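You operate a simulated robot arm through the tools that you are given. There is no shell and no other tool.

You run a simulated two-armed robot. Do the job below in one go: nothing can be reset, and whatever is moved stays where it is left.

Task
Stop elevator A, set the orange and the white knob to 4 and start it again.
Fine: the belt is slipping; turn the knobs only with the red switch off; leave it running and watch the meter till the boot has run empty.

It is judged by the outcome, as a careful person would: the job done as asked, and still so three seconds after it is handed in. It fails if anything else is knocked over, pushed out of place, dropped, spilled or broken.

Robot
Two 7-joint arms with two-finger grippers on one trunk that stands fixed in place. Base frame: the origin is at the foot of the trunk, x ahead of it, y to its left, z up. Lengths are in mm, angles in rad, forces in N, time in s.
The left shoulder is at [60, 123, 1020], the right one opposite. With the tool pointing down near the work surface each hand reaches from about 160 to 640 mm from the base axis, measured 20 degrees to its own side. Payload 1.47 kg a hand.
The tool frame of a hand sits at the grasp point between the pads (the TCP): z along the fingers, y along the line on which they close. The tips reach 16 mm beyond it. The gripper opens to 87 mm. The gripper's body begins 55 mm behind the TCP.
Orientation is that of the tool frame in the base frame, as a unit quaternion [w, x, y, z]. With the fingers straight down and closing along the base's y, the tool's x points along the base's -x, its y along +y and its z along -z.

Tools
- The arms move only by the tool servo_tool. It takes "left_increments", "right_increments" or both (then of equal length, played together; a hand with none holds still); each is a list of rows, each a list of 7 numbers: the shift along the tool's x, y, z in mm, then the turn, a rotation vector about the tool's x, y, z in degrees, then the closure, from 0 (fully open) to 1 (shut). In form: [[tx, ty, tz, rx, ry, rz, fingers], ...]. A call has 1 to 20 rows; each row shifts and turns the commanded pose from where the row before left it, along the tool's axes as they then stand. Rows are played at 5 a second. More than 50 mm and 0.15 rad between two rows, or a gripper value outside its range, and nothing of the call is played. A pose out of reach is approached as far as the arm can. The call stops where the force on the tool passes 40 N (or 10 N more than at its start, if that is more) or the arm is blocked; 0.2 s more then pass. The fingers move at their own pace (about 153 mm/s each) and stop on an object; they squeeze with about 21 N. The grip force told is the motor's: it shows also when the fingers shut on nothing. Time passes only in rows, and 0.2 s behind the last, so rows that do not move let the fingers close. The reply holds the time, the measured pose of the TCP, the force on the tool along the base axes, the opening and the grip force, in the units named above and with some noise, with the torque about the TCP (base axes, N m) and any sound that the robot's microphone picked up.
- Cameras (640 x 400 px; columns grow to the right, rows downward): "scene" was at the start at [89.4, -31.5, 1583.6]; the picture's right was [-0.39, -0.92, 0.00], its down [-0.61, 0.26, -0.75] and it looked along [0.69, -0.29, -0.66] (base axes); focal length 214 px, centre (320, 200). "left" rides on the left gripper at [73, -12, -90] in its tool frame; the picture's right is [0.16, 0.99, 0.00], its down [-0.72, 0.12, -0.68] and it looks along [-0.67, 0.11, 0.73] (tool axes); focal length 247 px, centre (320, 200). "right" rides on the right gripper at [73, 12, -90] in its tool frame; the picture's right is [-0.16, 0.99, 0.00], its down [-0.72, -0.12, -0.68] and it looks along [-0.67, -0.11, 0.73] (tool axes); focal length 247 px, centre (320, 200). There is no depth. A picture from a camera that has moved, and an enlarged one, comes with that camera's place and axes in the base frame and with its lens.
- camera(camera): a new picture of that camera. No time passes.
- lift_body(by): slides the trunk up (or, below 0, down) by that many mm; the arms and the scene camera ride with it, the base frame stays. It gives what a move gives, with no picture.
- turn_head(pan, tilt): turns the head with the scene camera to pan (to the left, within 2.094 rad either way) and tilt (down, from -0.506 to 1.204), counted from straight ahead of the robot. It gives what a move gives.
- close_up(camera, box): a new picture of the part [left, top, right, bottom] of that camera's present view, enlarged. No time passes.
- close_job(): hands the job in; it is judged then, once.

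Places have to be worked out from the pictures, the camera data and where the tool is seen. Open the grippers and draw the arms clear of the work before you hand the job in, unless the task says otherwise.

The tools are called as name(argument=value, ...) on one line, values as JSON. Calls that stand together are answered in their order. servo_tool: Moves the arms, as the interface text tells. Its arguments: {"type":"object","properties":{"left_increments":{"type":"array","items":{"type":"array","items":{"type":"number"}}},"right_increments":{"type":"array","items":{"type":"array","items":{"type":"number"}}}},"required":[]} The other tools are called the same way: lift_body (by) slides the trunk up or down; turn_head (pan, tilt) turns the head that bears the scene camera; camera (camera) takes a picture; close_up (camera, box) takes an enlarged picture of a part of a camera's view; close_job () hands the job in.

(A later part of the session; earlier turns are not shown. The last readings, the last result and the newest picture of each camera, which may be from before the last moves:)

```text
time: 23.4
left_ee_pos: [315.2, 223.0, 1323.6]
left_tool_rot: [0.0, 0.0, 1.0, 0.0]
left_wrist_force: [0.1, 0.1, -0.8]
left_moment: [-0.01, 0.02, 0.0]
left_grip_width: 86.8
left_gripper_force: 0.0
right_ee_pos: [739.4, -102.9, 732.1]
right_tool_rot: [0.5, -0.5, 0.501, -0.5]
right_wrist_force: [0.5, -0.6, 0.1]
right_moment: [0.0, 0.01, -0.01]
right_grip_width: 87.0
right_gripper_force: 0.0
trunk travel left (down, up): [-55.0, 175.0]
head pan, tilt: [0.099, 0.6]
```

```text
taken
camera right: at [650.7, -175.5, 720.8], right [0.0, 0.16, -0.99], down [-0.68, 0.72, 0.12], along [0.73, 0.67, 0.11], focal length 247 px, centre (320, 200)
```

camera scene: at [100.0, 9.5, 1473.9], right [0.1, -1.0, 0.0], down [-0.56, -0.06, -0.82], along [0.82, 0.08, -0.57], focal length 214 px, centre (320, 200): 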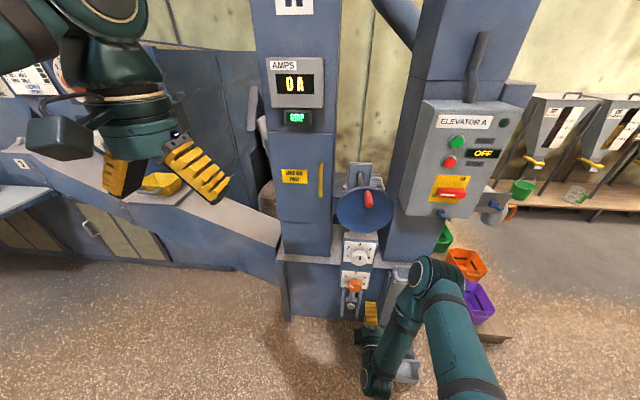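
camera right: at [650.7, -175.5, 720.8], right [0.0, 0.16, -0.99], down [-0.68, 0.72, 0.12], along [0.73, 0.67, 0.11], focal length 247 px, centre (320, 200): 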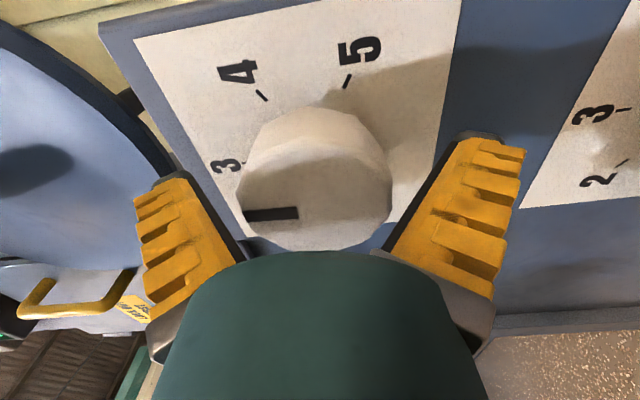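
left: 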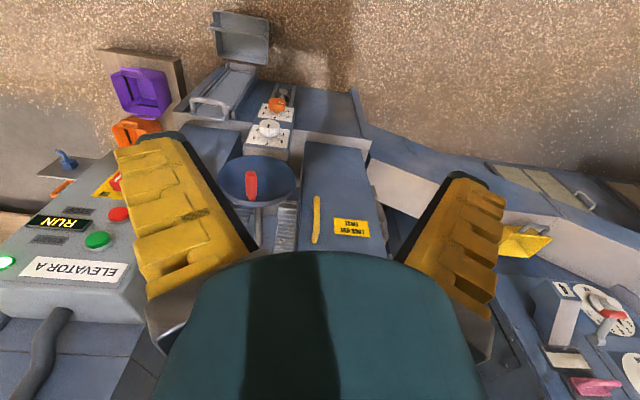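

The hand has drifted to y=-103, z=732; I correct by 3.5 mm left and 2.5 mm up, ease slightly deeper and close on the knob.

servo_tool(right_increments=[[-3.5, -2.5, 3, 0, 0, 0, 0], [0, 0, 0, 0, 0, 0, 0]])

```text
time: 24.0
left_ee_pos: [314.3, 223.7, 1325.8]
left_tool_rot: [-0.001, 0.0, 1.0, 0.0]
left_wrist_force: [-0.9, -0.9, 0.3]
left_moment: [0.02, -0.02, -0.01]
left_grip_width: 86.8
left_gripper_force: 0.1
right_ee_pos: [742.5, -99.1, 735.6]
right_tool_rot: [-0.5, 0.5, -0.5, 0.499]
right_wrist_force: [0.3, 0.0, -0.8]
right_moment: [0.02, -0.03, -0.01]
right_grip_width: 87.0
right_gripper_force: 0.1
trunk travel left (down, up): [-55.0, 175.0]
head pan, tilt: [0.099, 0.6]
```

Now centred at [742.5, -99, 735.6] with no contact. I close the fingers.

servo_tool(right_increments=[[0, 0, 0, 0, 0, 0, 1], [0, 0, 0, 0, 0, 0, 1], [0, 0, 0, 0, 0, 0, 1]])

camera(camera="right")

```text
time: 24.8
left_ee_pos: [313.9, 223.5, 1324.7]
left_tool_rot: [0.001, 0.0, 1.0, 0.0]
left_wrist_force: [-0.1, -0.1, -0.4]
left_moment: [-0.04, 0.02, 0.01]
left_grip_width: 86.8
left_gripper_force: 0.0
right_ee_pos: [742.7, -98.6, 735.2]
right_tool_rot: [-0.5, 0.501, -0.501, 0.499]
right_wrist_force: [-4.7, -2.2, -3.5]
right_moment: [0.01, -0.06, -0.05]
right_grip_width: 71.4
right_gripper_force: 30.4
trunk travel left (down, up): [-55.0, 175.0]
head pan, tilt: [0.099, 0.6]
```

```text
taken
camera right: at [653.3, -170.9, 723.6], right [0.0, 0.16, -0.99], down [-0.68, 0.72, 0.12], along [0.73, 0.67, 0.11], focal length 247 px, centre (320, 200)
```

right: 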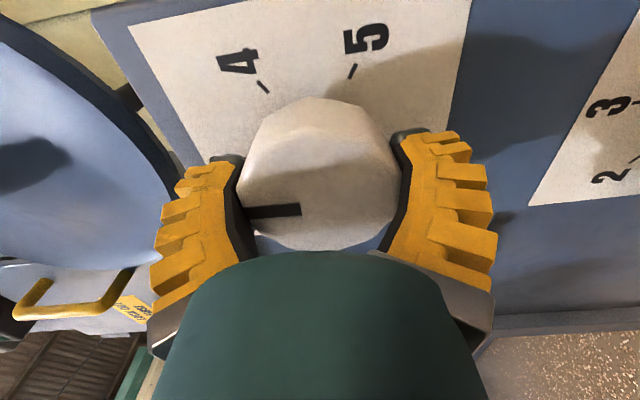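

The knob is held at 71 mm. I turn it clockwise, watching the torque, first 30°.

servo_tool(right_increments=[[0, 0, 0, 0, 0, 7.5, 1], [0, 0, 0, 0, 0, 7.5, 1], [0, 0, 0, 0, 0, 7.5, 1], [0, 0, 0, 0, 0, 7.5, 1]])

camera(camera="right")

```text
time: 25.8
left_ee_pos: [312.5, 224.0, 1324.3]
left_tool_rot: [-0.001, 0.0, 1.0, -0.001]
left_wrist_force: [0.4, 0.2, -0.7]
left_moment: [0.0, 0.03, 0.0]
left_grip_width: 86.9
left_gripper_force: 0.0
right_ee_pos: [742.4, -98.2, 735.7]
right_tool_rot: [0.614, -0.352, 0.613, -0.352]
right_wrist_force: [-8.9, 0.7, 3.2]
right_moment: [-0.01, 0.28, -0.04]
right_grip_width: 71.3
right_gripper_force: 29.4
trunk travel left (down, up): [-55.0, 175.0]
head pan, tilt: [0.099, 0.6]
```

```text
taken
camera right: at [653.4, -155.6, 689.1], right [0.0, 0.63, -0.77], down [-0.68, 0.57, 0.46], along [0.73, 0.53, 0.43], focal length 247 px, centre (320, 200)
```

right: 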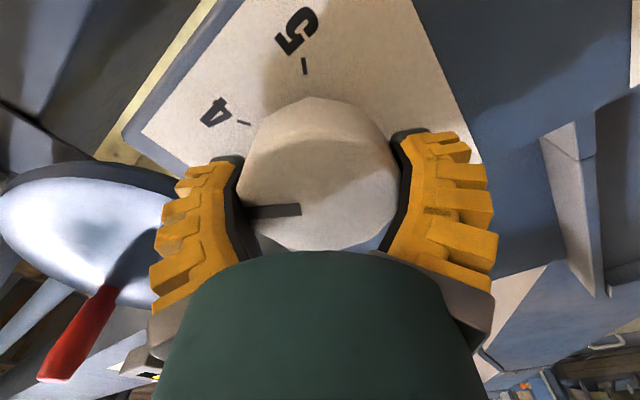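

The knob follows the hand without slip. I complete the remaining 30°.

servo_tool(right_increments=[[0, 0, 0, 0, 0, 7.5, 1], [0, 0, 0, 0, 0, 7.5, 1], [0, 0, 0, 0, 0, 7.5, 1], [0, 0, 0, 0, 0, 7.5, 1], [0, 0, 0, 0, 0, 0, 1]])

camera(camera="right")

close_up(camera="scene", box=[320, 220, 400, 320])

```text
time: 27.0
left_ee_pos: [312.3, 224.0, 1324.9]
left_tool_rot: [0.001, 0.0, 1.0, 0.0]
left_wrist_force: [0.8, -0.9, 0.0]
left_moment: [-0.02, -0.01, 0.0]
left_grip_width: 87.1
left_gripper_force: 0.1
right_ee_pos: [741.6, -100.9, 735.8]
right_tool_rot: [0.684, -0.182, 0.683, -0.182]
right_wrist_force: [-9.3, -4.1, 8.6]
right_moment: [0.01, 0.27, -0.06]
right_grip_width: 71.0
right_gripper_force: 30.7
trunk travel left (down, up): [-55.0, 175.0]
head pan, tilt: [0.099, 0.6]
```

```text
taken
camera right: at [653.4, -124.9, 667.0], right [0.0, 0.94, -0.35], down [-0.68, 0.26, 0.68], along [0.73, 0.24, 0.64], focal length 247 px, centre (320, 200)
```

right: 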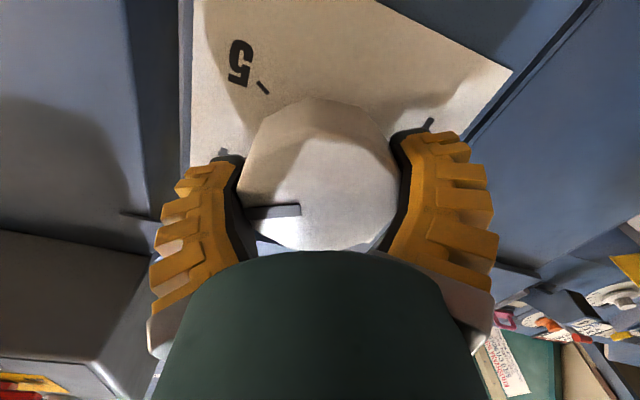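

```text
4.00 times, centred on (360, 270) of scene
camera zoom: at [98.1, 9.7, 1474.1], right [0.1, -1.0, 0.0], down [-0.56, -0.06, -0.83], along [0.82, 0.08, -0.56], focal length 858 px, centre (160, -80)
```

zoom: 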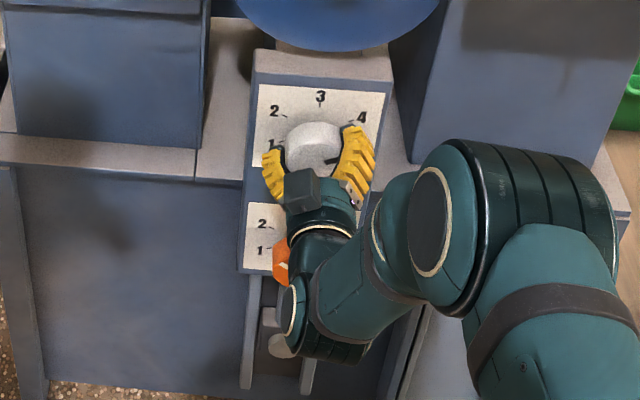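

The hand has turned 60°. I release and back straight out to read the dial.

servo_tool(right_increments=[[0, 0, 0, 0, 0, 0, 0], [0, 0, 0, 0, 0, 0, 0], [0, 0, -15, 0, 0, 0, 0], [0, 0, -30, 0, 0, 0, 0], [0, 0, -40, 0, 0, 0, 0], [0, 0, -45, 0, 0, 0, 0], [0, 0, -45, 0, 0, 0, 0], [0, 0, -45, 0, 0, 0, 0]])

camera(camera="right")

close_up(camera="scene", box=[330, 220, 390, 300])

```text
time: 28.8
left_ee_pos: [313.7, 223.9, 1325.5]
left_tool_rot: [0.0, 0.001, 1.0, 0.0]
left_wrist_force: [-0.3, -0.2, -0.7]
left_moment: [0.0, 0.03, 0.01]
left_grip_width: 87.0
left_gripper_force: 0.1
right_ee_pos: [522.1, -101.0, 734.8]
right_tool_rot: [0.683, -0.182, 0.683, -0.183]
right_wrist_force: [-0.3, 0.4, -0.7]
right_moment: [-0.02, -0.01, 0.0]
right_grip_width: 86.9
right_gripper_force: 0.0
trunk travel left (down, up): [-55.0, 175.0]
head pan, tilt: [0.099, 0.6]
```

```text
taken
camera right: at [432.3, -126.0, 666.6], right [0.0, 0.93, -0.36], down [-0.68, 0.26, 0.69], along [0.73, 0.24, 0.64], focal length 247 px, centre (320, 200)
```

right: 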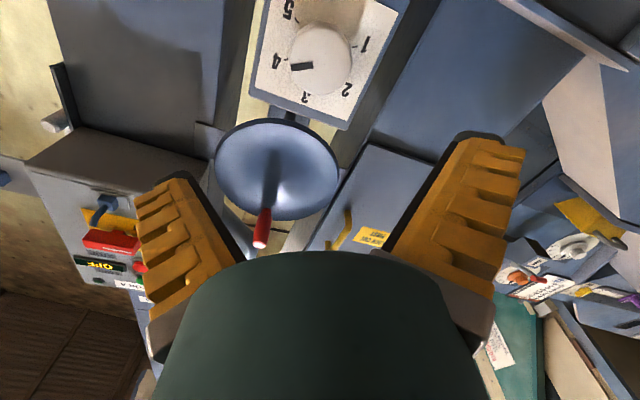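

```text
5.00 times, centred on (360, 260) of scene
camera zoom: at [99.6, 10.0, 1473.9], right [0.1, -1.0, 0.0], down [-0.56, -0.06, -0.83], along [0.82, 0.08, -0.56], focal length 1072 px, centre (120, -100)
```

zoom: 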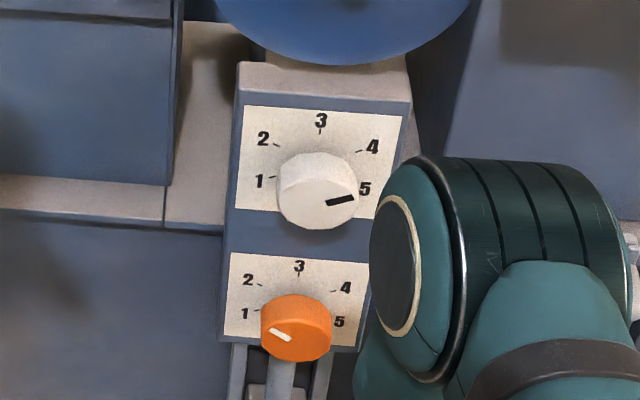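

close_up(camera="right", box=[240, 0, 400, 130])

```text
3.08 times, centred on (320, 65) of right
camera zoom: at [432.3, -126.0, 666.6], right [0.0, 0.93, -0.36], down [-0.68, 0.26, 0.69], along [0.73, 0.24, 0.64], focal length 760 px, centre (320, 615)
```

zoom: 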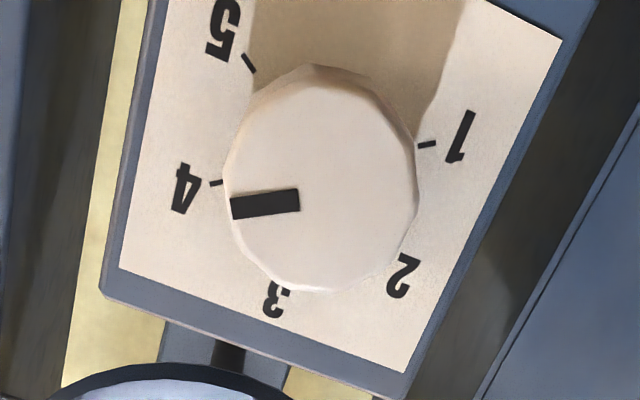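

White now sits squarely on 4 (60.5° measured). I lower the hand 200 mm to the orange knob's height, still well back, and roll to -60° for a look at the rod below it.

servo_tool(right_increments=[[34.64, 20, 0, 0, 0, 0, 0], [34.64, 20, 0, 0, 0, 0, 0], [34.64, 20, 0, 0, 0, 0, 0], [34.64, 20, 0, 0, 0, 0, 0], [34.64, 20, 0, 0, 0, 0, 0], [0, 0, 0, 0, 0, -7.5, 0], [0, 0, 0, 0, 0, -7.5, 0], [0, 0, 0, 0, 0, -7.5, 0], [0, 0, 0, 0, 0, -7.5, 0]])

camera(camera="right")

close_up(camera="scene", box=[320, 220, 420, 340])

camera(camera="left")

```text
time: 30.8
left_ee_pos: [313.9, 223.1, 1324.8]
left_tool_rot: [0.0, 0.0, 1.0, 0.0]
left_wrist_force: [-1.0, -0.1, -0.2]
left_moment: [0.01, 0.0, 0.01]
left_grip_width: 86.9
left_gripper_force: 0.0
right_ee_pos: [523.2, -97.1, 535.5]
right_tool_rot: [0.613, -0.354, 0.612, -0.353]
right_wrist_force: [-0.6, -0.9, 0.8]
right_moment: [0.02, -0.01, 0.03]
right_grip_width: 86.7
right_gripper_force: 0.1
trunk travel left (down, up): [-55.0, 175.0]
head pan, tilt: [0.099, 0.6]
```

```text
taken
camera right: at [433.4, -154.9, 488.8], right [0.0, 0.63, -0.78], down [-0.68, 0.57, 0.46], along [0.73, 0.53, 0.43], focal length 247 px, centre (320, 200)
```

right: 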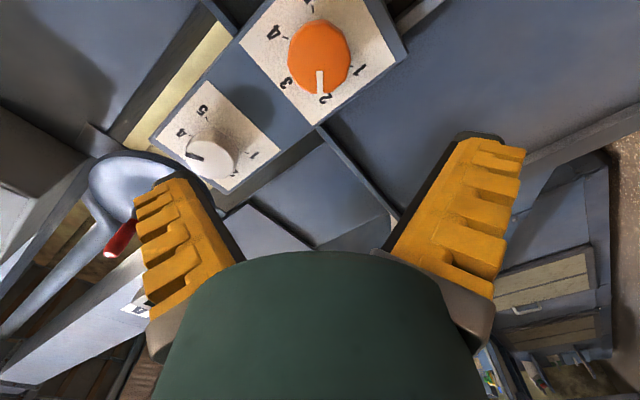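

```text
3.33 times, centred on (370, 280) of scene
camera zoom: at [99.7, 10.0, 1473.9], right [0.1, -1.0, 0.0], down [-0.56, -0.06, -0.83], along [0.82, 0.08, -0.56], focal length 715 px, centre (153, -67)
```

zoom: 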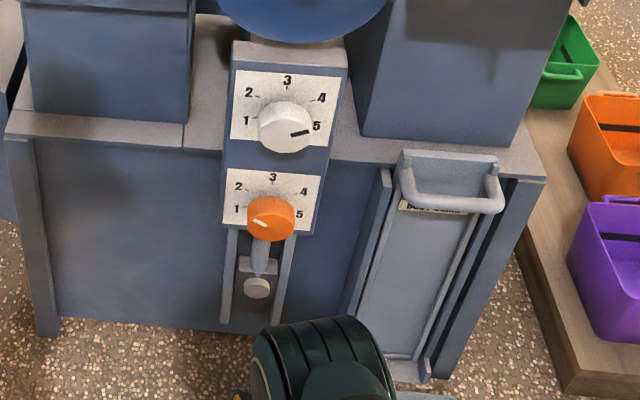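

```text
taken
camera left: at [240.2, 212.7, 1414.9], right [-0.16, 0.99, 0.0], down [0.72, 0.12, 0.68], along [0.67, 0.11, -0.73], focal length 247 px, centre (320, 200)
```

left: 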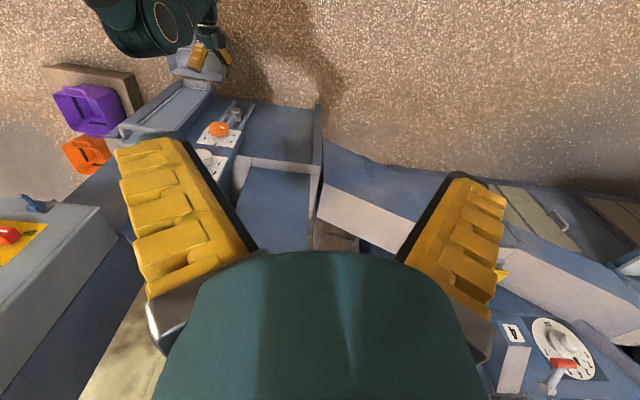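

The rod below sits under the dial box (z<465), out of the fingers' way. I zoom in to measure the orange pointer and knob centre exactly.

close_up(camera="right", box=[230, 0, 410, 130])

```text
3.08 times, centred on (320, 65) of right
camera zoom: at [433.4, -154.9, 488.8], right [0.0, 0.63, -0.78], down [-0.68, 0.57, 0.46], along [0.73, 0.53, 0.43], focal length 760 px, centre (320, 615)
```

zoom: 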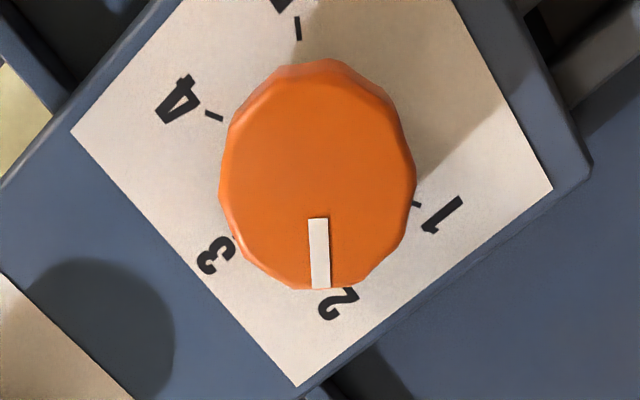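

Orange's pointer is at about -55° (on 2), the centre at y=-99.5, z=535.5. I roll 5° to square with the facets, advance to x≈730 with open fingers and check the position.

servo_tool(right_increments=[[2, -1.4, 20, 0, 0, 5, 0], [0, 0, 40, 0, 0, 0, 0], [0, 0, 40, 0, 0, 0, 0], [0, 0, 40, 0, 0, 0, 0], [0, 0, 30, 0, 0, 0, 0], [0, 0, 0, 0, 0, 0, 0]])

camera(camera="right")

```text
time: 32.2
left_ee_pos: [312.9, 221.4, 1324.2]
left_tool_rot: [-0.001, 0.0, 1.0, 0.0]
left_wrist_force: [-0.8, -1.3, -0.1]
left_moment: [0.03, 0.02, -0.03]
left_grip_width: 87.2
left_gripper_force: 0.0
right_ee_pos: [692.8, -118.7, 540.6]
right_tool_rot: [0.628, -0.326, 0.627, -0.326]
right_wrist_force: [0.1, 0.7, 0.0]
right_moment: [0.02, -0.03, -0.02]
right_grip_width: 87.0
right_gripper_force: 0.1
right hand out of reach, approached as far as the arm can: row 5
trunk travel left (down, up): [-55.0, 175.0]
head pan, tilt: [0.099, 0.6]
```

```text
taken
camera right: at [602.9, -171.4, 490.2], right [0.0, 0.7, -0.72], down [-0.68, 0.53, 0.51], along [0.73, 0.49, 0.47], focal length 247 px, centre (320, 200)
```

right: 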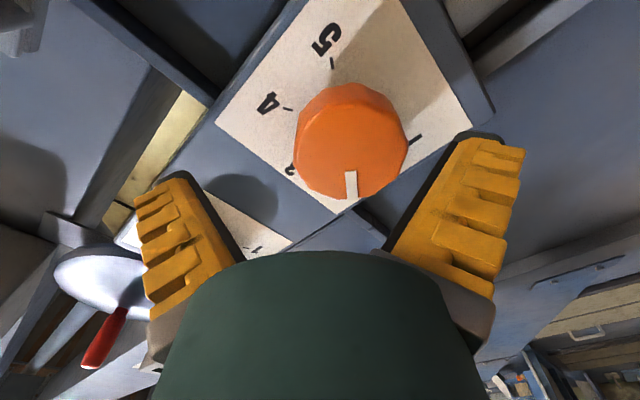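

The arm ran out of reach at x≈693 and swung aside without touching anything. I back off and lower the trunk the remaining 55 mm to bring the shoulder closer.

servo_tool(right_increments=[[0, 0, -40, 0, 0, 0, 0], [0, 0, -40, 0, 0, 0, 0], [0, 0, 0, 0, 0, 0, 0]])

lift_body(by=-55)

```text
time: 33.0
left_ee_pos: [313.5, 223.2, 1325.1]
left_tool_rot: [0.0, 0.0, 1.0, 0.0]
left_wrist_force: [-0.7, -1.0, -0.8]
left_moment: [-0.02, 0.02, -0.01]
left_grip_width: 87.0
left_gripper_force: 0.1
right_ee_pos: [611.6, -118.3, 537.9]
right_tool_rot: [0.627, -0.326, 0.628, -0.326]
right_wrist_force: [-0.1, 0.0, 0.0]
right_moment: [0.03, 0.0, 0.01]
right_grip_width: 87.0
right_gripper_force: 0.1
trunk travel left (down, up): [-55.0, 175.0]
head pan, tilt: [0.099, 0.6]
```

```text
time: 34.0
left_ee_pos: [313.1, 224.4, 1268.9]
left_tool_rot: [0.0, -0.001, 1.0, 0.0]
left_wrist_force: [0.6, -0.5, 0.3]
left_moment: [-0.02, -0.02, -0.02]
left_grip_width: 87.5
left_gripper_force: 0.1
right_ee_pos: [611.8, -117.9, 485.1]
right_tool_rot: [0.628, -0.326, 0.627, -0.325]
right_wrist_force: [-0.2, 0.0, -0.5]
right_moment: [-0.02, -0.02, 0.01]
right_grip_width: 87.2
right_gripper_force: 0.0
trunk travel left (down, up): [0.0, 230.0]
head pan, tilt: [0.099, 0.6]
```

Now at [612, -118, 485]. I move up 50 and left 18 mm to the knob axis, then advance to about x=700 and check.

servo_tool(right_increments=[[-22, -15.3, 0, 0, 0, 0, 0], [-22, -15.4, 0, 0, 0, 0, 0], [0, 0, 30, 0, 0, 0, 0], [0, 0, 30, 0, 0, 0, 0], [0, 0, 28, 0, 0, 0, 0], [0, 0, 0, 0, 0, 0, 0]])

camera(camera="right")

```text
time: 35.4
left_ee_pos: [313.1, 223.5, 1270.2]
left_tool_rot: [0.0, 0.0, 1.0, 0.0]
left_wrist_force: [-0.8, 0.5, 0.6]
left_moment: [-0.01, 0.03, 0.01]
left_grip_width: 87.1
left_gripper_force: 0.0
right_ee_pos: [700.1, -100.5, 534.2]
right_tool_rot: [0.627, -0.327, 0.628, -0.326]
right_wrist_force: [0.3, -0.5, 1.0]
right_moment: [0.0, 0.0, 0.01]
right_grip_width: 87.2
right_gripper_force: 0.0
trunk travel left (down, up): [0.0, 230.0]
head pan, tilt: [0.099, 0.6]
```

```text
taken
camera right: at [610.3, -152.5, 482.8], right [0.0, 0.7, -0.72], down [-0.68, 0.53, 0.51], along [0.73, 0.49, 0.47], focal length 247 px, centre (320, 200)
```

right: 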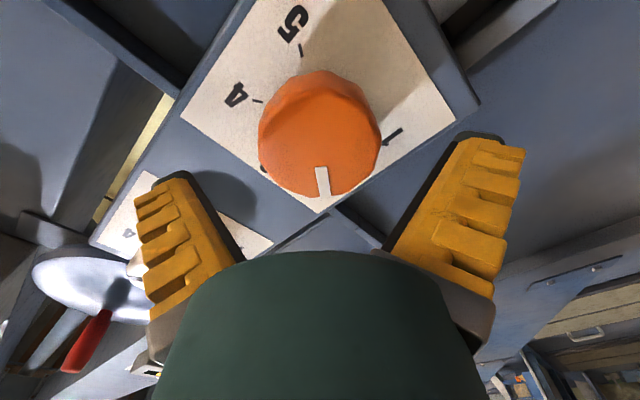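

The position is right and in reach. I advance in small steps to x≈735, watching for the reach limit.

servo_tool(right_increments=[[0, 0, 10, 0, 0, 0, 0], [0, 0, 10, 0, 0, 0, 0], [0, 0, 8, 0, 0, 0, 0], [0, 0, 7, 0, 0, 0, 0], [0, 0, 0, 0, 0, 0, 0]])

camera(camera="right")

```text
time: 36.6
left_ee_pos: [312.7, 222.7, 1269.8]
left_tool_rot: [0.0, -0.001, 1.0, 0.0]
left_wrist_force: [-0.7, -0.7, 0.6]
left_moment: [0.03, 0.01, 0.01]
left_grip_width: 87.0
left_gripper_force: 0.0
right_ee_pos: [734.5, -98.5, 535.6]
right_tool_rot: [0.627, -0.325, 0.628, -0.327]
right_wrist_force: [-0.3, -0.4, 0.3]
right_moment: [-0.01, -0.04, 0.01]
right_grip_width: 86.9
right_gripper_force: 0.0
trunk travel left (down, up): [0.0, 230.0]
head pan, tilt: [0.099, 0.6]
```

```text
taken
camera right: at [645.9, -151.1, 483.6], right [0.0, 0.7, -0.72], down [-0.68, 0.53, 0.51], along [0.73, 0.49, 0.47], focal length 247 px, centre (320, 200)
```

right: 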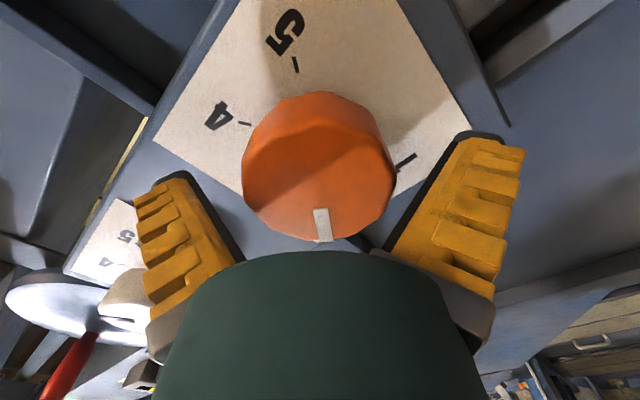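

Reached x=734.5, well centred. I go 5 mm deeper and close.

servo_tool(right_increments=[[0, 0, 5, 0, 0, 0, 0], [0, 0, 0, 0, 0, 0, 0], [0, 0, 0, 0, 0, 0, 1], [0, 0, 0, 0, 0, 0, 1], [0, 0, 0, 0, 0, 0, 1]])

camera(camera="right")

```text
time: 37.8
left_ee_pos: [313.1, 222.1, 1269.8]
left_tool_rot: [-0.001, 0.0, 1.0, 0.0]
left_wrist_force: [-0.1, -0.5, 0.7]
left_moment: [0.04, -0.01, 0.02]
left_grip_width: 87.1
left_gripper_force: 0.1
right_ee_pos: [739.8, -99.0, 535.0]
right_tool_rot: [0.628, -0.326, 0.627, -0.327]
right_wrist_force: [-5.1, -9.9, 6.0]
right_moment: [0.03, -0.27, -0.2]
right_grip_width: 69.4
right_gripper_force: 30.0
trunk travel left (down, up): [0.0, 230.0]
head pan, tilt: [0.099, 0.6]
```

```text
taken
camera right: at [650.7, -152.0, 483.7], right [0.0, 0.7, -0.72], down [-0.68, 0.53, 0.51], along [0.73, 0.49, 0.48], focal length 247 px, centre (320, 200)
```

right: 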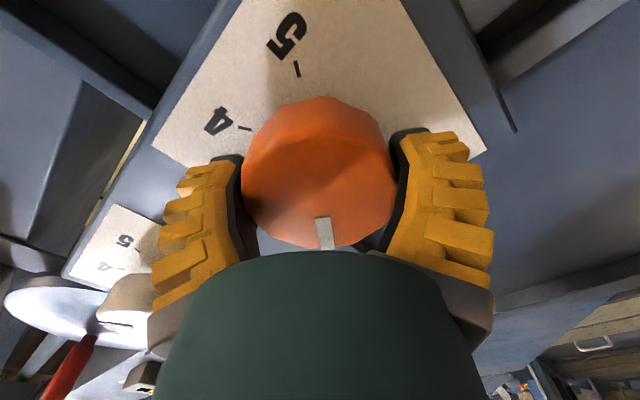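

The orange knob is held at 69 mm. I turn it clockwise 40° first and check that it follows.

servo_tool(right_increments=[[0, 0, 0, 0, 0, 8, 1], [0, 0, 0, 0, 0, 8, 1], [0, 0, 0, 0, 0, 8, 1], [0, 0, 0, 0, 0, 8, 1], [0, 0, 0, 0, 0, 8, 1]])

camera(camera="right")

```text
time: 39.0
left_ee_pos: [312.9, 222.6, 1270.8]
left_tool_rot: [0.001, 0.0, 1.0, 0.0]
left_wrist_force: [-0.4, 0.1, -0.3]
left_moment: [0.03, -0.01, 0.0]
left_grip_width: 86.8
left_gripper_force: 0.1
right_ee_pos: [739.6, -99.5, 535.5]
right_tool_rot: [0.702, -0.09, 0.7, -0.091]
right_wrist_force: [-11.8, -10.2, 13.0]
right_moment: [-0.05, 0.12, -0.21]
right_grip_width: 69.0
right_gripper_force: 29.8
trunk travel left (down, up): [0.0, 230.0]
head pan, tilt: [0.099, 0.6]
```

```text
taken
camera right: at [651.0, -106.7, 461.8], right [0.0, 1.0, -0.1], down [-0.68, 0.07, 0.73], along [0.73, 0.07, 0.68], focal length 247 px, centre (320, 200)
```

right: 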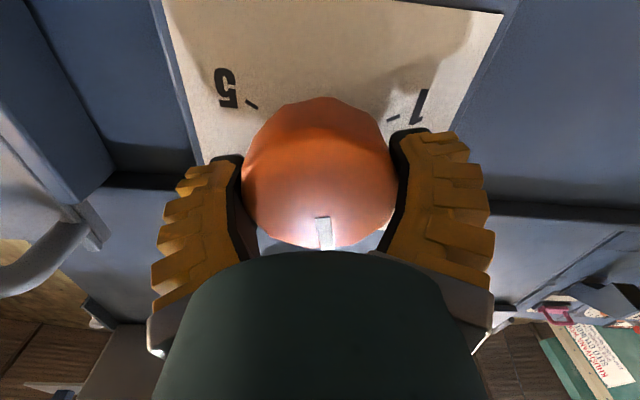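

The knob follows without slip. I turn another 40° and keep watching reach and force.

servo_tool(right_increments=[[0, 0, 0, 0, 0, 8, 1], [0, 0, 0, 0, 0, 8, 1], [0, 0, 0, 0, 0, 8, 1], [0, 0, 0, 0, 0, 8, 1], [0, 0, 0, 0, 0, 8, 1]])

camera(camera="right")

camera(camera="scene")

```text
time: 40.2
left_ee_pos: [313.9, 222.7, 1269.1]
left_tool_rot: [0.0, 0.0, 1.0, 0.0]
left_wrist_force: [-0.9, 0.2, -0.5]
left_moment: [0.02, -0.04, 0.0]
left_grip_width: 86.8
left_gripper_force: 0.1
right_ee_pos: [739.4, -100.1, 534.8]
right_tool_rot: [0.69, 0.154, 0.69, 0.155]
right_wrist_force: [-6.5, -12.6, 9.5]
right_moment: [0.01, 0.52, 0.02]
right_grip_width: 69.3
right_gripper_force: 29.7
trunk travel left (down, up): [0.0, 230.0]
head pan, tilt: [0.099, 0.6]
```

```text
taken
camera right: at [650.8, -57.9, 474.3], right [0.0, 0.83, 0.56], down [-0.68, -0.41, 0.6], along [0.73, -0.38, 0.56], focal length 247 px, centre (320, 200)
```

right: 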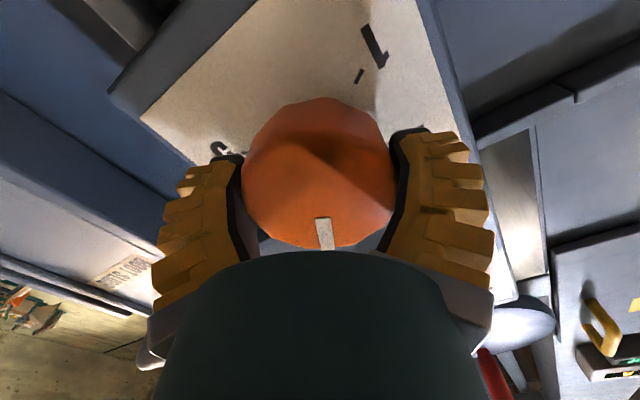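

```text
taken
camera scene: at [98.6, 9.5, 1419.0], right [0.1, -1.0, 0.0], down [-0.56, -0.06, -0.83], along [0.82, 0.08, -0.56], focal length 214 px, centre (320, 200)
```

scene: 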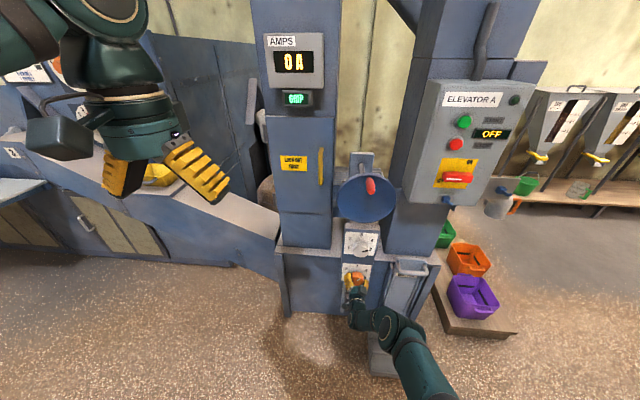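

80° done, all smooth. I turn 35° more to bring the pointer to 4, then release and back off to read it.

servo_tool(right_increments=[[0, 0, 0, 0, 0, 7, 1], [0, 0, 0, 0, 0, 7, 1], [0, 0, 0, 0, 0, 7, 1], [0, 0, 0, 0, 0, 7, 1], [0, 0, 0, 0, 0, 7, 1], [0, 0, 0, 0, 0, 0, 1]])

close_up(camera="scene", box=[330, 220, 390, 300])

camera(camera="right")

```text
time: 41.6
left_ee_pos: [312.8, 223.2, 1270.6]
left_tool_rot: [0.001, 0.0, 1.0, 0.0]
left_wrist_force: [0.5, -0.5, 0.8]
left_moment: [-0.02, 0.01, -0.01]
left_grip_width: 86.8
left_gripper_force: 0.0
right_ee_pos: [739.0, -100.3, 534.9]
right_tool_rot: [0.613, 0.355, 0.61, 0.355]
right_wrist_force: [2.4, -8.5, 14.4]
right_moment: [0.0, 0.14, 0.0]
right_grip_width: 69.2
right_gripper_force: 30.1
trunk travel left (down, up): [0.0, 230.0]
head pan, tilt: [0.099, 0.6]
```

```text
5.00 times, centred on (360, 260) of scene
camera zoom: at [98.5, 9.7, 1419.1], right [0.1, -1.0, 0.0], down [-0.56, -0.06, -0.83], along [0.82, 0.08, -0.56], focal length 1072 px, centre (120, -100)
```

zoom: 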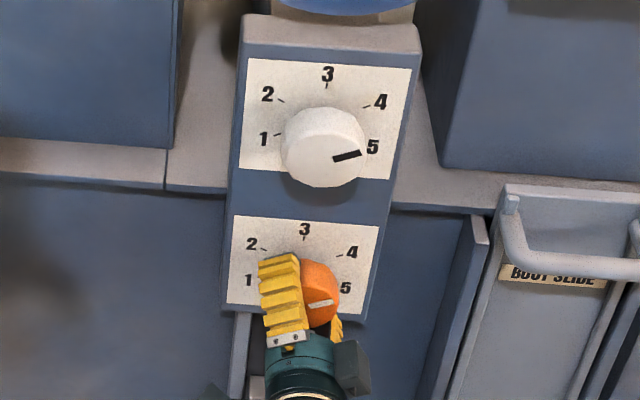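

```text
taken
camera right: at [650.5, -30.3, 508.6], right [0.0, 0.35, 0.94], down [-0.68, -0.69, 0.26], along [0.73, -0.64, 0.24], focal length 247 px, centre (320, 200)
```

right: 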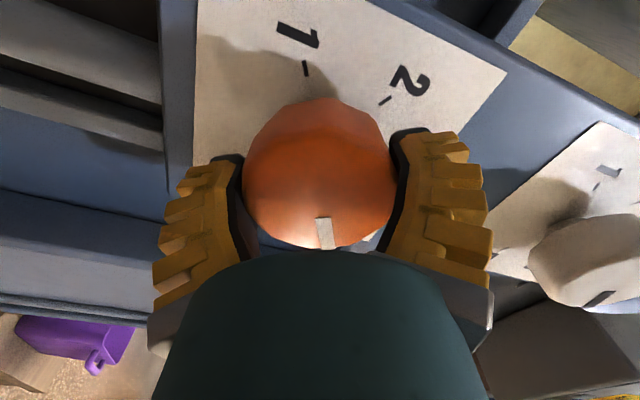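

Both marks slope alike in the scene view, so orange appears to be on 4. I release, back straight out and measure.

servo_tool(right_increments=[[0, 0, 0, 0, 0, 0, 0], [0, 0, 0, 0, 0, 0, 0], [0, 0, -15, 0, 0, 0, 0], [0, 0, -30, 0, 0, 0, 0], [0, 0, -40, 0, 0, 0, 0], [0, 0, -45, 0, 0, 0, 0], [0, 0, -45, 0, 0, 0, 0], [0, 0, -45, 0, 0, 0, 0]])

camera(camera="right")

close_up(camera="scene", box=[330, 220, 390, 300])

close_up(camera="right", box=[230, 0, 450, 140])

```text
time: 43.4
left_ee_pos: [313.9, 222.0, 1269.4]
left_tool_rot: [0.0, 0.0, 1.0, -0.001]
left_wrist_force: [-0.2, 0.3, 0.1]
left_moment: [-0.03, -0.01, -0.01]
left_grip_width: 87.2
left_gripper_force: 0.0
right_ee_pos: [516.7, -99.9, 533.2]
right_tool_rot: [0.612, 0.353, 0.612, 0.354]
right_wrist_force: [-0.2, 0.0, -0.5]
right_moment: [0.0, -0.01, 0.01]
right_grip_width: 86.9
right_gripper_force: 0.0
trunk travel left (down, up): [0.0, 230.0]
head pan, tilt: [0.099, 0.6]
```

```text
taken
camera right: at [428.7, -31.1, 507.7], right [0.0, 0.36, 0.93], down [-0.68, -0.69, 0.26], along [0.73, -0.64, 0.24], focal length 247 px, centre (320, 200)
```

right: 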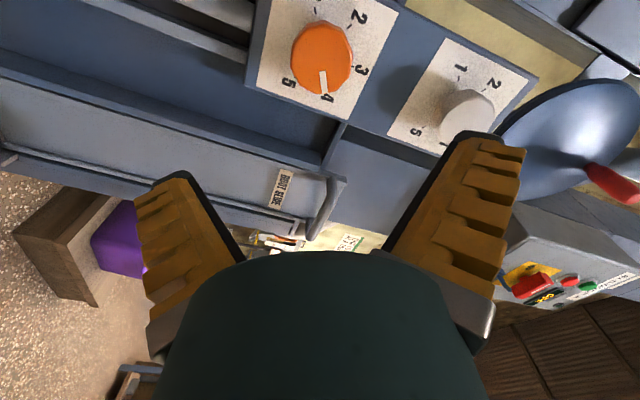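

```text
5.00 times, centred on (360, 260) of scene
camera zoom: at [99.7, 9.9, 1418.9], right [0.1, -1.0, 0.0], down [-0.56, -0.06, -0.83], along [0.82, 0.08, -0.56], focal length 1072 px, centre (120, -100)
```

zoom: 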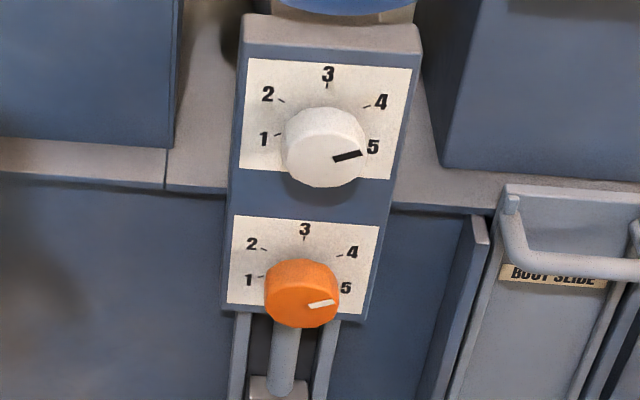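

```text
2.86 times, centred on (340, 70) of right
camera zoom: at [428.7, -31.1, 507.7], right [0.0, 0.36, 0.93], down [-0.68, -0.69, 0.26], along [0.73, -0.64, 0.24], focal length 706 px, centre (263, 571)
```

zoom: 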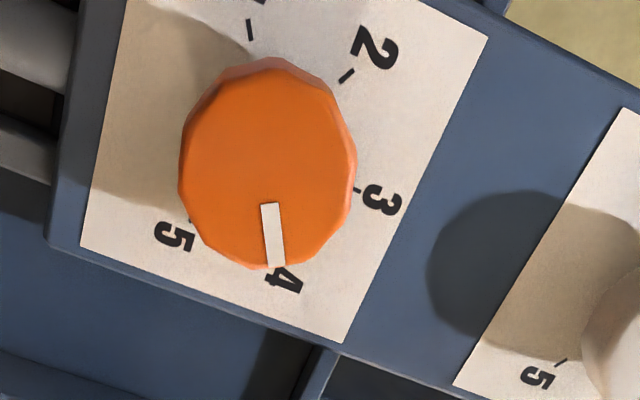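

Orange measures 62°, white 60.5°: both on 4. Now I raise the trunk 175 mm back and roll the hand to -90° to take the switch handle again.

lift_body(by=175)

servo_tool(right_increments=[[0, 0, 0, 0, 0, -8.35, 0.4], [0, 0, 0, 0, 0, -8.35, 0.4], [0, 0, 0, 0, 0, -8.35, 0.4], [0, 0, 0, 0, 0, -8.35, 0.4], [0, 0, 0, 0, 0, -8.35, 0.4], [0, 0, 0, 0, 0, -8.35, 0.4], [0, 0, 0, 0, 0, -8.35, 0.4], [0, 0, 0, 0, 0, -8.35, 0.4], [0, 0, 0, 0, 0, -8.35, 0.4], [0, 0, 0, 0, 0, -8.35, 0.4], [0, 0, 0, 0, 0, -8.35, 0.4], [0, 0, 0, 0, 0, -8.35, 0.4], [0, 0, 0, 0, 0, -8.35, 0.4], [0, 0, 0, 0, 0, -8.35, 0.4], [0, 0, 0, 0, 0, -8.35, 0.4], [0, 0, 0, 0, 0, -8.35, 0.4], [0, 0, 0, 0, 0, -8.35, 0.4], [0, 0, 0, 0, 0, -8.25, 0.4]])

```text
time: 45.4
left_ee_pos: [314.1, 223.4, 1444.3]
left_tool_rot: [0.0, 0.0, 1.0, 0.0]
left_wrist_force: [0.0, 0.5, 0.3]
left_moment: [0.02, -0.02, 0.01]
left_grip_width: 86.8
left_gripper_force: 0.1
right_ee_pos: [517.8, -100.3, 708.4]
right_tool_rot: [0.612, 0.353, 0.612, 0.355]
right_wrist_force: [0.2, 0.0, 0.5]
right_moment: [-0.04, 0.02, 0.03]
right_grip_width: 86.9
right_gripper_force: 0.0
trunk travel left (down, up): [-175.0, 55.0]
head pan, tilt: [0.099, 0.6]
```

```text
time: 49.1
left_ee_pos: [313.7, 223.5, 1444.4]
left_tool_rot: [0.001, 0.0, 1.0, 0.001]
left_wrist_force: [-0.4, 0.6, 0.3]
left_moment: [0.02, 0.04, 0.01]
left_grip_width: 86.7
left_gripper_force: 0.0
right_ee_pos: [518.1, -99.4, 708.3]
right_tool_rot: [-0.499, 0.501, -0.498, 0.502]
right_wrist_force: [-0.5, 0.1, -0.2]
right_moment: [0.0, 0.0, 0.01]
right_grip_width: 57.4
right_gripper_force: 3.6
trunk travel left (down, up): [-175.0, 55.0]
head pan, tilt: [0.099, 0.6]
```

The hand is at [518, -99, 708], roll -90°. I move it up 410 and right 240 mm to stand in front of the switch.

servo_tool(right_increments=[[24, -40, 0, 0, 0, 0, 0.4], [24, -41, 0, 0, 0, 0, 0.4], [24, -41, 0, 0, 0, 0, 0.4], [24, -41, 0, 0, 0, 0, 0.4], [24, -41, 0, 0, 0, 0, 0.4], [24, -41, 0, 0, 0, 0, 0.4], [24, -41, 0, 0, 0, 0, 0.4], [24, -41, 0, 0, 0, 0, 0.4], [24, -41, 0, 0, 0, 0, 0.4], [24.5, -41.5, 0, 0, 0, 0, 0.4], [0, 0, 30, 0, 0, 0, 0.4], [0, 0, 30, 0, 0, 0, 0.4], [0, 0, 30, 0, 0, 0, 0.4], [0, 0, 0, 0, 0, 0, 0.4]])

camera(camera="right")

camera(camera="scene")

```text
time: 52.1
left_ee_pos: [313.2, 224.1, 1444.4]
left_tool_rot: [0.0, 0.0, 1.0, -0.001]
left_wrist_force: [1.0, -0.8, 0.3]
left_moment: [0.0, -0.01, 0.01]
left_grip_width: 87.0
left_gripper_force: 0.0
right_ee_pos: [606.0, -338.2, 1116.6]
right_tool_rot: [-0.5, 0.5, -0.499, 0.5]
right_wrist_force: [-0.3, 0.5, 0.4]
right_moment: [-0.03, 0.0, -0.01]
right_grip_width: 57.3
right_gripper_force: 4.2
trunk travel left (down, up): [-175.0, 55.0]
head pan, tilt: [0.099, 0.6]
```

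```text
taken
camera right: at [517.6, -411.7, 1106.2], right [0.0, 0.16, -0.99], down [-0.68, 0.72, 0.11], along [0.73, 0.67, 0.11], focal length 247 px, centre (320, 200)
```

right: 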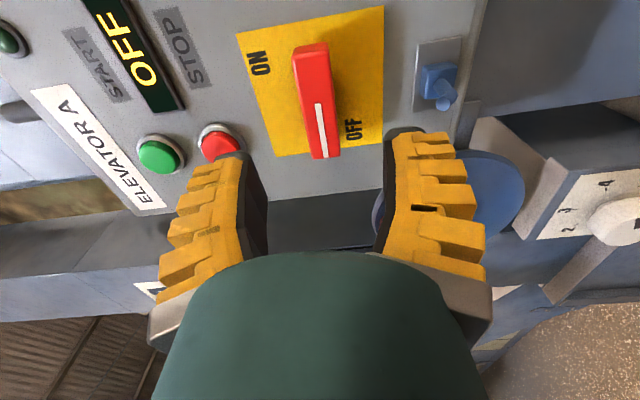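

```text
taken
camera scene: at [99.2, 10.0, 1594.0], right [0.1, -1.0, 0.0], down [-0.56, -0.06, -0.83], along [0.82, 0.08, -0.56], focal length 214 px, centre (320, 200)
```

scene: 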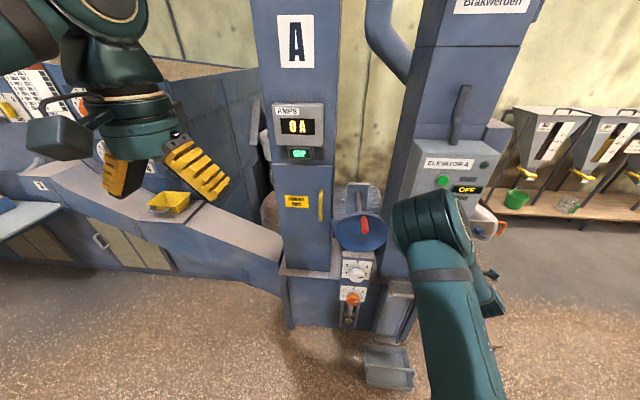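

The handle is between the finger lines. I narrow to about 49 mm, advance to the former depth and close.

servo_tool(right_increments=[[1.5, -1, 25, 0, 0, 0, 0.5], [0, 0, 25, 0, 0, 0, 0.5], [0, 0, 15, 0, 0, 0, 0.5], [0, 0, 10, 0, 0, 0, 0.5], [0, 0, 7, 0, 0, 0, 0.5], [0, 0, 0, 0, 0, 0, 0.5]])

camera(camera="right")

```text
time: 53.5
left_ee_pos: [312.8, 225.0, 1444.5]
left_tool_rot: [0.0, 0.0, 1.0, 0.0]
left_wrist_force: [0.2, -0.7, -0.2]
left_moment: [-0.01, 0.04, -0.01]
left_grip_width: 87.0
left_gripper_force: 0.1
right_ee_pos: [689.1, -341.7, 1119.6]
right_tool_rot: [-0.5, 0.501, -0.5, 0.5]
right_wrist_force: [0.4, 0.0, 0.2]
right_moment: [0.02, 0.0, 0.0]
right_grip_width: 49.1
right_gripper_force: 4.4
trunk travel left (down, up): [-175.0, 55.0]
head pan, tilt: [0.099, 0.6]
```

```text
taken
camera right: at [601.0, -413.5, 1107.7], right [0.0, 0.16, -0.99], down [-0.68, 0.72, 0.11], along [0.73, 0.67, 0.11], focal length 247 px, centre (320, 200)
```

right: 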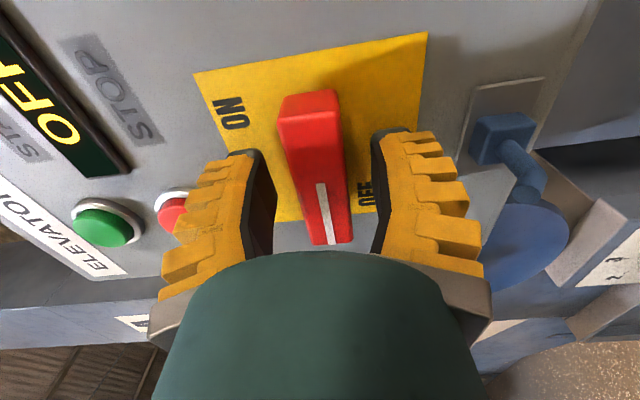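

Aligned and free of contact. I close on the handle and turn it 85° clockwise toward ON.

servo_tool(right_increments=[[0, 0, 0, 0, 0, 0, 1], [0, 0, 0, 0, 0, 0, 1], [0, 0, 0, 0, 0, 0, 1], [0, 0, 0, 0, 0, 8, 1], [0, 0, 0, 0, 0, 8, 1], [0, 0, 0, 0, 0, 8, 1], [0, 0, 0, 0, 0, 8, 1], [0, 0, 0, 0, 0, 8, 1], [0, 0, 0, 0, 0, 8, 1], [0, 0, 0, 0, 0, 8, 1], [0, 0, 0, 0, 0, 8, 1], [0, 0, 0, 0, 0, 8, 1], [0, 0, 0, 0, 0, 8, 1], [0, 0, 0, 0, 0, 5, 1]])

camera(camera="right")

```text
time: 56.5
left_ee_pos: [313.0, 224.5, 1444.7]
left_tool_rot: [0.0, -0.001, 1.0, 0.0]
left_wrist_force: [-0.4, -0.3, 0.0]
left_moment: [-0.03, -0.02, 0.0]
left_grip_width: 87.2
left_gripper_force: 0.0
right_ee_pos: [689.8, -340.1, 1120.2]
right_tool_rot: [0.706, -0.03, 0.707, -0.032]
right_wrist_force: [-9.8, 9.6, -18.3]
right_moment: [0.07, -0.01, 0.1]
right_grip_width: 17.1
right_gripper_force: 29.7
trunk travel left (down, up): [-175.0, 55.0]
head pan, tilt: [0.099, 0.6]
```

```text
taken
camera right: at [600.9, -334.5, 1045.8], right [0.0, 1.0, 0.07], down [-0.68, -0.05, 0.73], along [0.73, -0.05, 0.68], focal length 247 px, centre (320, 200)
```

right: 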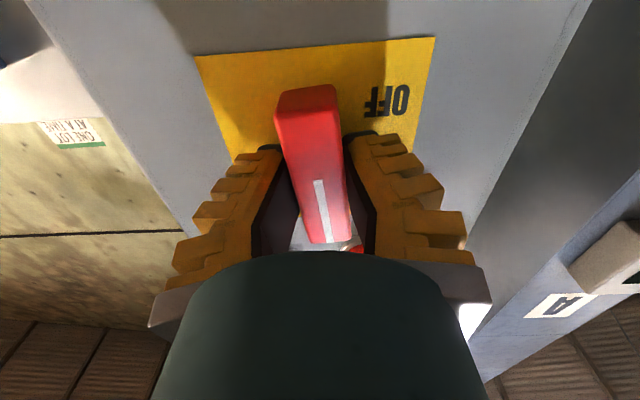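

The handle is nearly upright; 18 N downward shows I hold it a little high, so I ease down 2 mm and turn on gently to the ON stop.

servo_tool(right_increments=[[2, 0, 0, 0, 0, 2, 1], [0, 0, 0, 0, 0, 3, 1], [0, 0, 0, 0, 0, 2, 1]])

camera(camera="right")

```text
time: 57.4
left_ee_pos: [312.9, 224.5, 1443.9]
left_tool_rot: [0.0, 0.0, 1.0, -0.001]
left_wrist_force: [0.2, -0.7, 0.5]
left_moment: [-0.01, 0.0, 0.02]
left_grip_width: 87.3
left_gripper_force: 0.1
right_ee_pos: [689.5, -340.5, 1119.4]
right_tool_rot: [0.709, 0.012, 0.705, 0.011]
right_wrist_force: [-5.6, 10.4, -2.1]
right_moment: [-0.57, -0.18, 0.1]
right_grip_width: 15.9
right_gripper_force: 30.6
trunk travel left (down, up): [-175.0, 55.0]
head pan, tilt: [0.099, 0.6]
```

```text
taken
camera right: at [601.3, -326.0, 1046.9], right [0.0, 0.98, 0.19], down [-0.68, -0.14, 0.72], along [0.73, -0.13, 0.67], focal length 247 px, centre (320, 200)
```

right: 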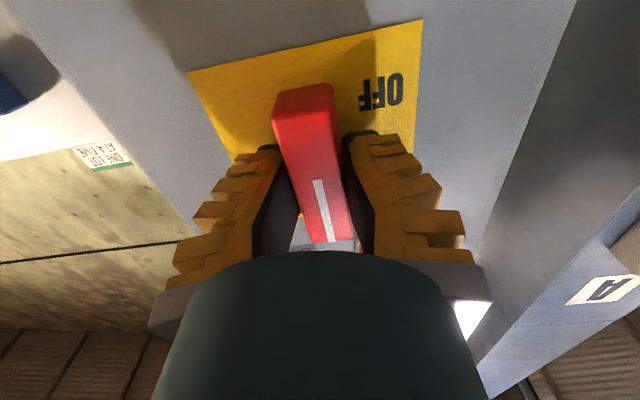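

Torque reached -0.57 N m: the switch is home at ON. I release, back out, shut the fingers and rise to the START button's height.

servo_tool(right_increments=[[0, 0, 0, 0, 0, 0, 0.5], [0, 0, 0, 0, 0, 0, 0.5], [0, 0, -15, 0, 0, 0, 0.5], [0, 0, -30, 0, 0, 0, 0.5], [0, 0, -40, 0, 0, -2, 0.5], [-38, 7.5, 0, 0, 0, 0, 1], [-38, 7.5, 0, 0, 0, 0, 1], [-38, 7.5, 0, 0, 0, 0, 1], [-38, 7.5, 0, 0, 0, 0, 1], [0, 0, 25, 0, 0, 0, 1], [0, 0, 10, 0, 0, 0, 1], [0, 0, 0, 0, 0, 0, 1]])

camera(camera="right")

close_up(camera="scene", box=[380, 130, 540, 250])

```text
time: 60.0
left_ee_pos: [315.9, 223.2, 1445.2]
left_tool_rot: [-0.001, 0.0, 1.0, 0.0]
left_wrist_force: [0.1, 0.6, 0.6]
left_moment: [-0.04, 0.03, 0.02]
left_grip_width: 87.0
left_gripper_force: 0.0
right_ee_pos: [643.2, -311.1, 1268.3]
right_tool_rot: [0.707, -0.001, 0.708, -0.001]
right_wrist_force: [0.1, 0.1, -0.4]
right_moment: [0.0, -0.05, -0.03]
right_grip_width: 0.0
right_gripper_force: 20.9
trunk travel left (down, up): [-175.0, 55.0]
head pan, tilt: [0.099, 0.6]
```

```text
taken
camera right: at [554.6, -299.4, 1196.0], right [0.0, 0.99, 0.16], down [-0.68, -0.12, 0.72], along [0.73, -0.11, 0.67], focal length 247 px, centre (320, 200)
```

right: 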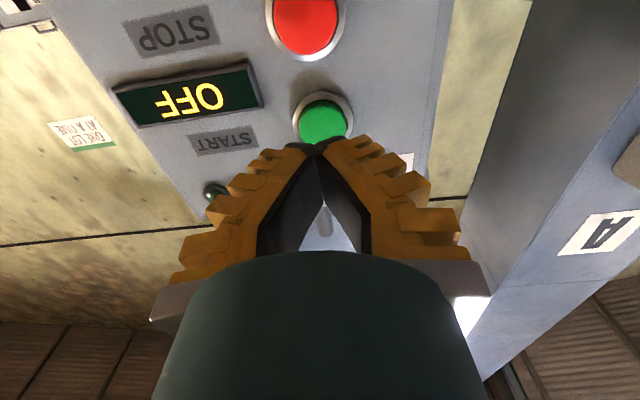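

```text
3.33 times, centred on (460, 190) of scene
camera zoom: at [100.7, 9.7, 1593.8], right [0.1, -1.0, 0.0], down [-0.56, -0.06, -0.82], along [0.82, 0.08, -0.57], focal length 715 px, centre (-147, 233)
```

zoom: 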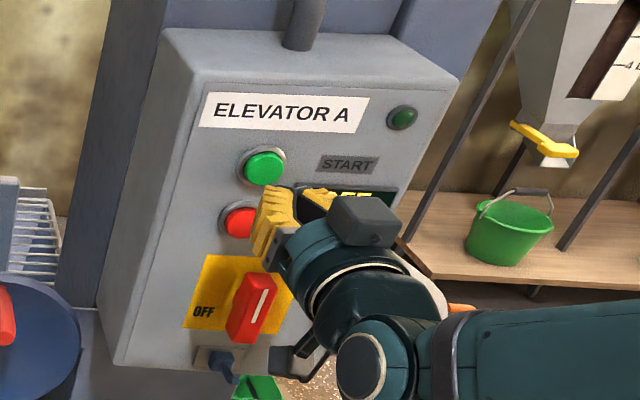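

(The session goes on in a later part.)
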